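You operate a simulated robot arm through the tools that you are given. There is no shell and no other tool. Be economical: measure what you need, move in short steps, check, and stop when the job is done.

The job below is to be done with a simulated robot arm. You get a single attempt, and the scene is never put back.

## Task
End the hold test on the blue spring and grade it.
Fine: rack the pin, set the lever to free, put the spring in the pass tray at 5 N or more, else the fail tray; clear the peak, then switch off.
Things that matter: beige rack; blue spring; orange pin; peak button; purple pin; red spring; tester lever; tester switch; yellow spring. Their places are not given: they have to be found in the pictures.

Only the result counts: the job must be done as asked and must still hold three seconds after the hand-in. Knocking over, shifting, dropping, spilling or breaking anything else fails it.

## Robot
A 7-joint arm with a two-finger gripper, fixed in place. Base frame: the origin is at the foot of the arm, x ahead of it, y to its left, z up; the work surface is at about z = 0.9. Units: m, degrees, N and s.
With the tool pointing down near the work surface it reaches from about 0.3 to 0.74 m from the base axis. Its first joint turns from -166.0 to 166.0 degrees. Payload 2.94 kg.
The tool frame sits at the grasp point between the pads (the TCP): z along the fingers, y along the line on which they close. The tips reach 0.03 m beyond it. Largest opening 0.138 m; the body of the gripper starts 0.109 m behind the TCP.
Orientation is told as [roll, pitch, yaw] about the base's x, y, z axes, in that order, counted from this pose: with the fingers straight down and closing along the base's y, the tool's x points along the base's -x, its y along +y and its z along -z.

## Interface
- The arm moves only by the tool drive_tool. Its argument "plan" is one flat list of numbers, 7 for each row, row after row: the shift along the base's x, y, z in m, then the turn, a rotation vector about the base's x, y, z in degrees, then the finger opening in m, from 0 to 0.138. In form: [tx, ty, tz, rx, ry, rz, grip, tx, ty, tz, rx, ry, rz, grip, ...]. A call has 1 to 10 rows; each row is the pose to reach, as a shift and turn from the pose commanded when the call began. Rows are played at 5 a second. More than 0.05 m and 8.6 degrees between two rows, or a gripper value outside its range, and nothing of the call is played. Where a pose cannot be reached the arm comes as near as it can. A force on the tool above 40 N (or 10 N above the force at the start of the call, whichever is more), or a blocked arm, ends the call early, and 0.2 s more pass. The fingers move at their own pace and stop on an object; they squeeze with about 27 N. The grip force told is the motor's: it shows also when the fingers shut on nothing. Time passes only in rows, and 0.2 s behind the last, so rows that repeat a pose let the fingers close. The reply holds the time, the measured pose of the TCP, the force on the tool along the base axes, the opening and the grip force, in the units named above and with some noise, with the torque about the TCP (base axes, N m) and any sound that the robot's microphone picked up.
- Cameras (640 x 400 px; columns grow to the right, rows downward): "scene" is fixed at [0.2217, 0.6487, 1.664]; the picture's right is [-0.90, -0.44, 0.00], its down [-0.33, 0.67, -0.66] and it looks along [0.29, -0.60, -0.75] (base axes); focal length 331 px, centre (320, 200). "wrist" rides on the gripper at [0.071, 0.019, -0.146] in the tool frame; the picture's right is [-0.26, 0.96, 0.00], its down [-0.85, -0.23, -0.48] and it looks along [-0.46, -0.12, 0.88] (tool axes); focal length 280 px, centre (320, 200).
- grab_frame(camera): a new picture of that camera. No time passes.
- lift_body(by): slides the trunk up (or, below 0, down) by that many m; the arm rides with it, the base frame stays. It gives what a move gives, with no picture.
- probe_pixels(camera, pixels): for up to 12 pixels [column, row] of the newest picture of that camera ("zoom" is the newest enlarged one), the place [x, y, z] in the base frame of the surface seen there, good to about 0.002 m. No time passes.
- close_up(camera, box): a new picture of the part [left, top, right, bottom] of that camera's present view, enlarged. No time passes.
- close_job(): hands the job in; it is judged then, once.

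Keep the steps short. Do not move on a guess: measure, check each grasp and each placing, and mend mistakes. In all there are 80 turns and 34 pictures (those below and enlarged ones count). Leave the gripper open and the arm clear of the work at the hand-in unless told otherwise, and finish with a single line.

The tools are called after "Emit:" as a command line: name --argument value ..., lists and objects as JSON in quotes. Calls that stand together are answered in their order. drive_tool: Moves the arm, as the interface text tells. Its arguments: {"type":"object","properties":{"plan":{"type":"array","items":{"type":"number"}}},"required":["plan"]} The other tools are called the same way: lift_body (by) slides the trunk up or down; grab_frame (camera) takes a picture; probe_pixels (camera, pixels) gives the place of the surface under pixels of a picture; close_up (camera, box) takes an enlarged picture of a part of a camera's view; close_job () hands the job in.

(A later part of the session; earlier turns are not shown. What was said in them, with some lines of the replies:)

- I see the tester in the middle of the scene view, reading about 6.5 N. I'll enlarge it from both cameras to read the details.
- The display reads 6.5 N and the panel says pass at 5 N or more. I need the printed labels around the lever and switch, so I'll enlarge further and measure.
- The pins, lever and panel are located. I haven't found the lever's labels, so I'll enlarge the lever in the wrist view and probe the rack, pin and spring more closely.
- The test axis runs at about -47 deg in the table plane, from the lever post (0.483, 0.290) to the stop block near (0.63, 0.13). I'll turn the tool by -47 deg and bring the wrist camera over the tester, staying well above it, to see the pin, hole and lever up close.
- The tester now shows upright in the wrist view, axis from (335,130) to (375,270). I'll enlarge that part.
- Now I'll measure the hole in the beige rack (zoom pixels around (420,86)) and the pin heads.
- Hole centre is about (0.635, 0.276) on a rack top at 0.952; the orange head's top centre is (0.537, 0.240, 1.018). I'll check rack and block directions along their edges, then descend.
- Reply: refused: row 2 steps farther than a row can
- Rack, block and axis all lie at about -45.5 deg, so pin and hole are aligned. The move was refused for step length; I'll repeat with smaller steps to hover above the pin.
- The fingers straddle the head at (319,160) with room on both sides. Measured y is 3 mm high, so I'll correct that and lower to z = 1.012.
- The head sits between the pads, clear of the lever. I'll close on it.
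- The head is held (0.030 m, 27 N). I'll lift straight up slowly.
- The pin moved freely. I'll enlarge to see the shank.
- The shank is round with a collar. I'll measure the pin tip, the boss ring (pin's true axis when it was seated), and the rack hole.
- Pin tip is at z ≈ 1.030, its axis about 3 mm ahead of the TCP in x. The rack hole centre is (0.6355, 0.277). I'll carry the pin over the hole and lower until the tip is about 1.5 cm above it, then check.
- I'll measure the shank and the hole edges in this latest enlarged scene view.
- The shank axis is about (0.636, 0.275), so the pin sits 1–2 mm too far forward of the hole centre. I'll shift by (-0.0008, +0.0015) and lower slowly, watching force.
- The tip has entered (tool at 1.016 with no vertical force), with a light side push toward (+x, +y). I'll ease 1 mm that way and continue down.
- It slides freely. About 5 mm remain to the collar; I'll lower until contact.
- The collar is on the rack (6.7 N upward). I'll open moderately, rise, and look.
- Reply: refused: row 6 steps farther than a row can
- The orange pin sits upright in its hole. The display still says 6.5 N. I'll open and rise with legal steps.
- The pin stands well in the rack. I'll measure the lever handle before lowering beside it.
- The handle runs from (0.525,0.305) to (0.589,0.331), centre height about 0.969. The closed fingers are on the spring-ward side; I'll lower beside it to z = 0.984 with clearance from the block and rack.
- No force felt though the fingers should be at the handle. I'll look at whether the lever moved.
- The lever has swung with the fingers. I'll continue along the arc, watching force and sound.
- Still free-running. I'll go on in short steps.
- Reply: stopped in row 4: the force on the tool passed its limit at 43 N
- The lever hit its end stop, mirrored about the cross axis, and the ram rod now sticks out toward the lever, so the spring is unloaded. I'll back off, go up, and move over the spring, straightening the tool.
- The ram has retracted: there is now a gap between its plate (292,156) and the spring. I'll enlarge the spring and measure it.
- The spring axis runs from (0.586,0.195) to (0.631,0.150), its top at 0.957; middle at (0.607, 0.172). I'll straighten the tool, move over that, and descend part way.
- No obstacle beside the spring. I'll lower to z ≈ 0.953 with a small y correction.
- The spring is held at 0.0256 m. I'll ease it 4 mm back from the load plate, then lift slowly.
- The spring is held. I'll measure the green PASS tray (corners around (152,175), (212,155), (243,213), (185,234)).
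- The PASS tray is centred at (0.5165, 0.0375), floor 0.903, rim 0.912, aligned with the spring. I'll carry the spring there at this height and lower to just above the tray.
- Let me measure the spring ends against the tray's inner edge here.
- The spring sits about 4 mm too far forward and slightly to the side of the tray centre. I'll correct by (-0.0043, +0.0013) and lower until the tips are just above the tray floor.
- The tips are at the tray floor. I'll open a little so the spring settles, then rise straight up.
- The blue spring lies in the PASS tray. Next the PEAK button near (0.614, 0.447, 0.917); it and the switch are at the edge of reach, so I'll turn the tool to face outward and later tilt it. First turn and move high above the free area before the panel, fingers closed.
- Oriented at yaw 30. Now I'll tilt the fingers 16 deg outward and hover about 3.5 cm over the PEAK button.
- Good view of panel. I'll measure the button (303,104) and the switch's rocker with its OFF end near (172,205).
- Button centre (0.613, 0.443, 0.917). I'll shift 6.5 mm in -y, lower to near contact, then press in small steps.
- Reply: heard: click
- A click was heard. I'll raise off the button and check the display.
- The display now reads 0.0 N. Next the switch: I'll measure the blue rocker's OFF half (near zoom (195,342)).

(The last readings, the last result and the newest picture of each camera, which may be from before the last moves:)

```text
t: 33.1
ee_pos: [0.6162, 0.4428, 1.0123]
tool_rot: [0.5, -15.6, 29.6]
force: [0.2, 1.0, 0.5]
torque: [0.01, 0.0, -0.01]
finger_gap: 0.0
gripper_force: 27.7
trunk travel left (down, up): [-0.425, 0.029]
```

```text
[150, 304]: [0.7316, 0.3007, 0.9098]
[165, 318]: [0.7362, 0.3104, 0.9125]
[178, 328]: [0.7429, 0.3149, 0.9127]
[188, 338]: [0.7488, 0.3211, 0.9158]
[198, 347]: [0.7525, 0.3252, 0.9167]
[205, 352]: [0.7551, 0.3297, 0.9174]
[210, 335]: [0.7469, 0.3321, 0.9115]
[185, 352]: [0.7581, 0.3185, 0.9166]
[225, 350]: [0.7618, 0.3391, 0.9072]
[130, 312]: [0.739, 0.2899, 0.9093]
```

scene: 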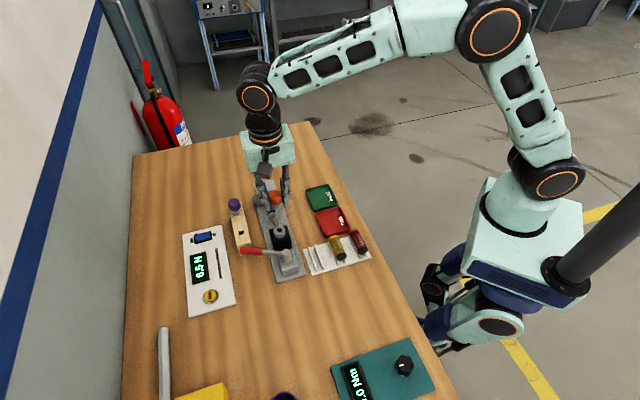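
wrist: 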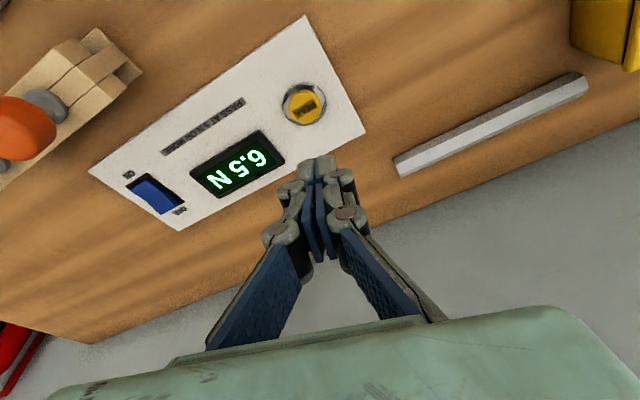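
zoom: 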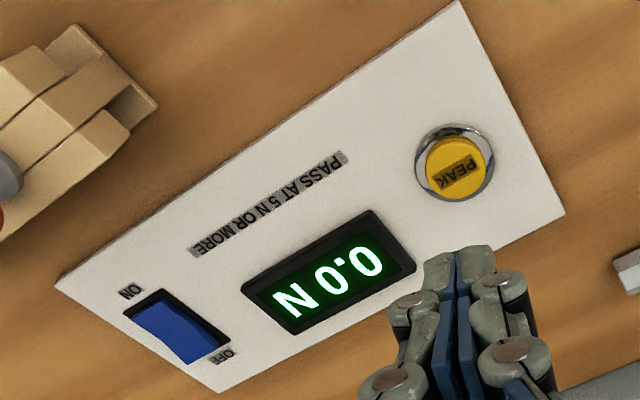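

The rocker's ON end is low (0.910) and its OFF end high (0.917) at about (0.753, 0.325). I'll tilt 8 deg more outward and hover about 4 cm above the OFF end.

Emit:
drive_tool --plan '[0.027, -0.0237, 0.005, 2, -3.4, 0, 0, 0.054, -0.0473, 0.005, 4, -6.9, 0, 0, 0.081, -0.071, 0.0, 4, -6.9, 0, 0, 0.108, -0.0946, -0.01, 4, -6.9, 0, 0, 0.1353, -0.1183, -0.022, 4, -6.9, 0, 0, 0.1353, -0.1183, -0.022, 4, -6.9, 0, 0]'

```text
t: 34.5
ee_pos: [0.7526, 0.3242, 0.9918]
tool_rot: [0.4, -23.6, 29.5]
force: [0.9, -0.7, 0.3]
torque: [0.01, -0.02, -0.04]
finger_gap: 0.0001
gripper_force: 28.4
trunk travel left (down, up): [-0.425, 0.029]
```

The pose is reached accurately. I'll lower to contact and press in small steps.

Emit:
drive_tool --plan '[0, 0, -0.02, 0, 0, 0, 0, 0, 0, -0.038, 0, 0, 0, 0, 0, 0, -0.043, 0, 0, 0, 0, 0, 0, -0.046, 0, 0, 0, 0]'

```text
t: 35.5
ee_pos: [0.7518, 0.325, 0.9449]
tool_rot: [0.6, -23.6, 29.5]
force: [0.2, 0.6, 0.2]
torque: [0.05, -0.01, 0.04]
finger_gap: 0.0
gripper_force: 28.0
trunk travel left (down, up): [-0.425, 0.029]
```

Emit:
drive_tool --plan '[0, 0, -0.0015, 0, 0, 0, 0, 0, 0, -0.003, 0, 0, 0, 0, 0, 0, -0.0045, 0, 0, 0, 0]'

```text
t: 36.3
ee_pos: [0.7519, 0.325, 0.9438]
tool_rot: [0.3, -23.9, 29.5]
force: [0.9, -0.4, 10.9]
torque: [-0.05, -0.04, 0.0]
finger_gap: 0.0
gripper_force: 28.1
trunk travel left (down, up): [-0.425, 0.029]
```

Contact at 11 N, no click yet. I'll press a bit more.

Emit:
drive_tool --plan '[0, 0, -0.0015, 0, 0, 0, 0, 0, 0, -0.003, 0, 0, 0, 0, 0, 0, -0.003, 0, 0, 0, 0]'

```text
t: 37.1
ee_pos: [0.751, 0.3266, 0.9431]
tool_rot: [0.3, -24.1, 29.5]
force: [4.5, 2.2, 25.6]
torque: [-0.03, -0.13, -0.01]
finger_gap: 0.0059
gripper_force: 28.5
trunk travel left (down, up): [-0.425, 0.029]
```

It is bottomed out. I'll rise and look at the display and rocker.

Emit:
drive_tool --plan '[0, 0, 0.01, 0, 0, 0, 0, -0.01, 0.02, 0.04, 0, 0, 0, 0, -0.03, 0.04, 0.07, 0, 0, 0, 0, -0.05, 0.06, 0.085, 0, 0, 0, 0]'

Emit:
close_up --camera "wrist" --box '[120, 0, 440, 240]'

```text
t: 38.1
ee_pos: [0.7, 0.3852, 1.0219]
tool_rot: [0.6, -23.4, 29.5]
force: [0.1, -0.2, 0.0]
torque: [0.02, 0.01, -0.01]
finger_gap: 0.0001
gripper_force: 28.5
trunk travel left (down, up): [-0.425, 0.029]
```

```text
1.67 times, centred on (280, 120) of wrist
```

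zoom: 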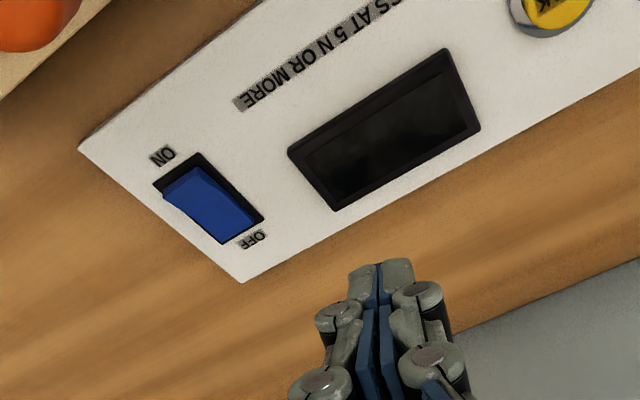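

The display is dark and the rocker is down on OFF. I'll rise, straighten the tool, open the gripper and retreat.

Emit:
drive_tool --plan '[-0.02, -0.01, 0.04, -4, 7, 0, 0.02, -0.04, -0.02, 0.08, -8, 14, 0, 0.06, -0.07, -0.04, 0.11, -12, 20, 0, 0.1, -0.1, -0.06, 0.14, -12, 20, 0, 0.138, -0.13, -0.08, 0.17, -12, 20, 0, 0.138, -0.16, -0.1, 0.19, -12, 20, 0, 0.138, -0.19, -0.12, 0.2, -12, 20, 0, 0.138, -0.22, -0.14, 0.2, -12, 20, 0, 0.138]'

Emit:
close_up --camera "scene" --box '[170, 165, 380, 325]'

```text
t: 39.9
ee_pos: [0.4801, 0.2438, 1.2206]
tool_rot: [-0.1, -0.3, 29.6]
force: [0.8, 0.0, 0.5]
torque: [-0.02, -0.03, 0.0]
finger_gap: 0.1379
gripper_force: 0.1
out of reach, approached as far as the arm can: row 3
trunk travel left (down, up): [-0.425, 0.029]
```

```text
2.50 times, centred on (275, 245) of scene
```

zoom: 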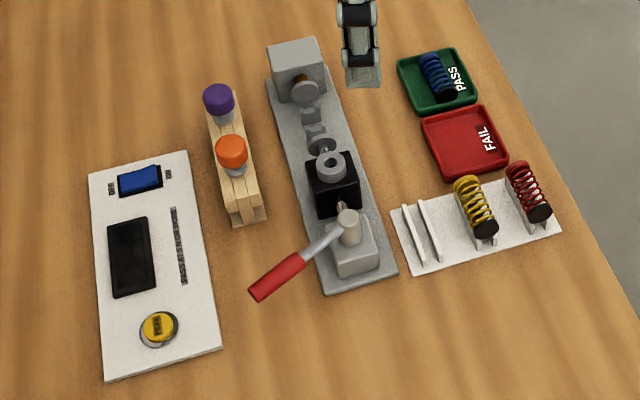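

The last view shows everything in place: both pins in the rack, lever at its free stop, blue spring in the PASS tray, display off, gripper open and clear. I'm handing it in.

Emit:
close_job

```text
The job is handed in.
```

The blue spring read 6.5 N and is in the pass tray; the orange pin is racked, the lever is at its end stop on the unloaded side (no "free" label was visible), the peak is cleared to 0.0 N, the tester is off, and the job is handed in.
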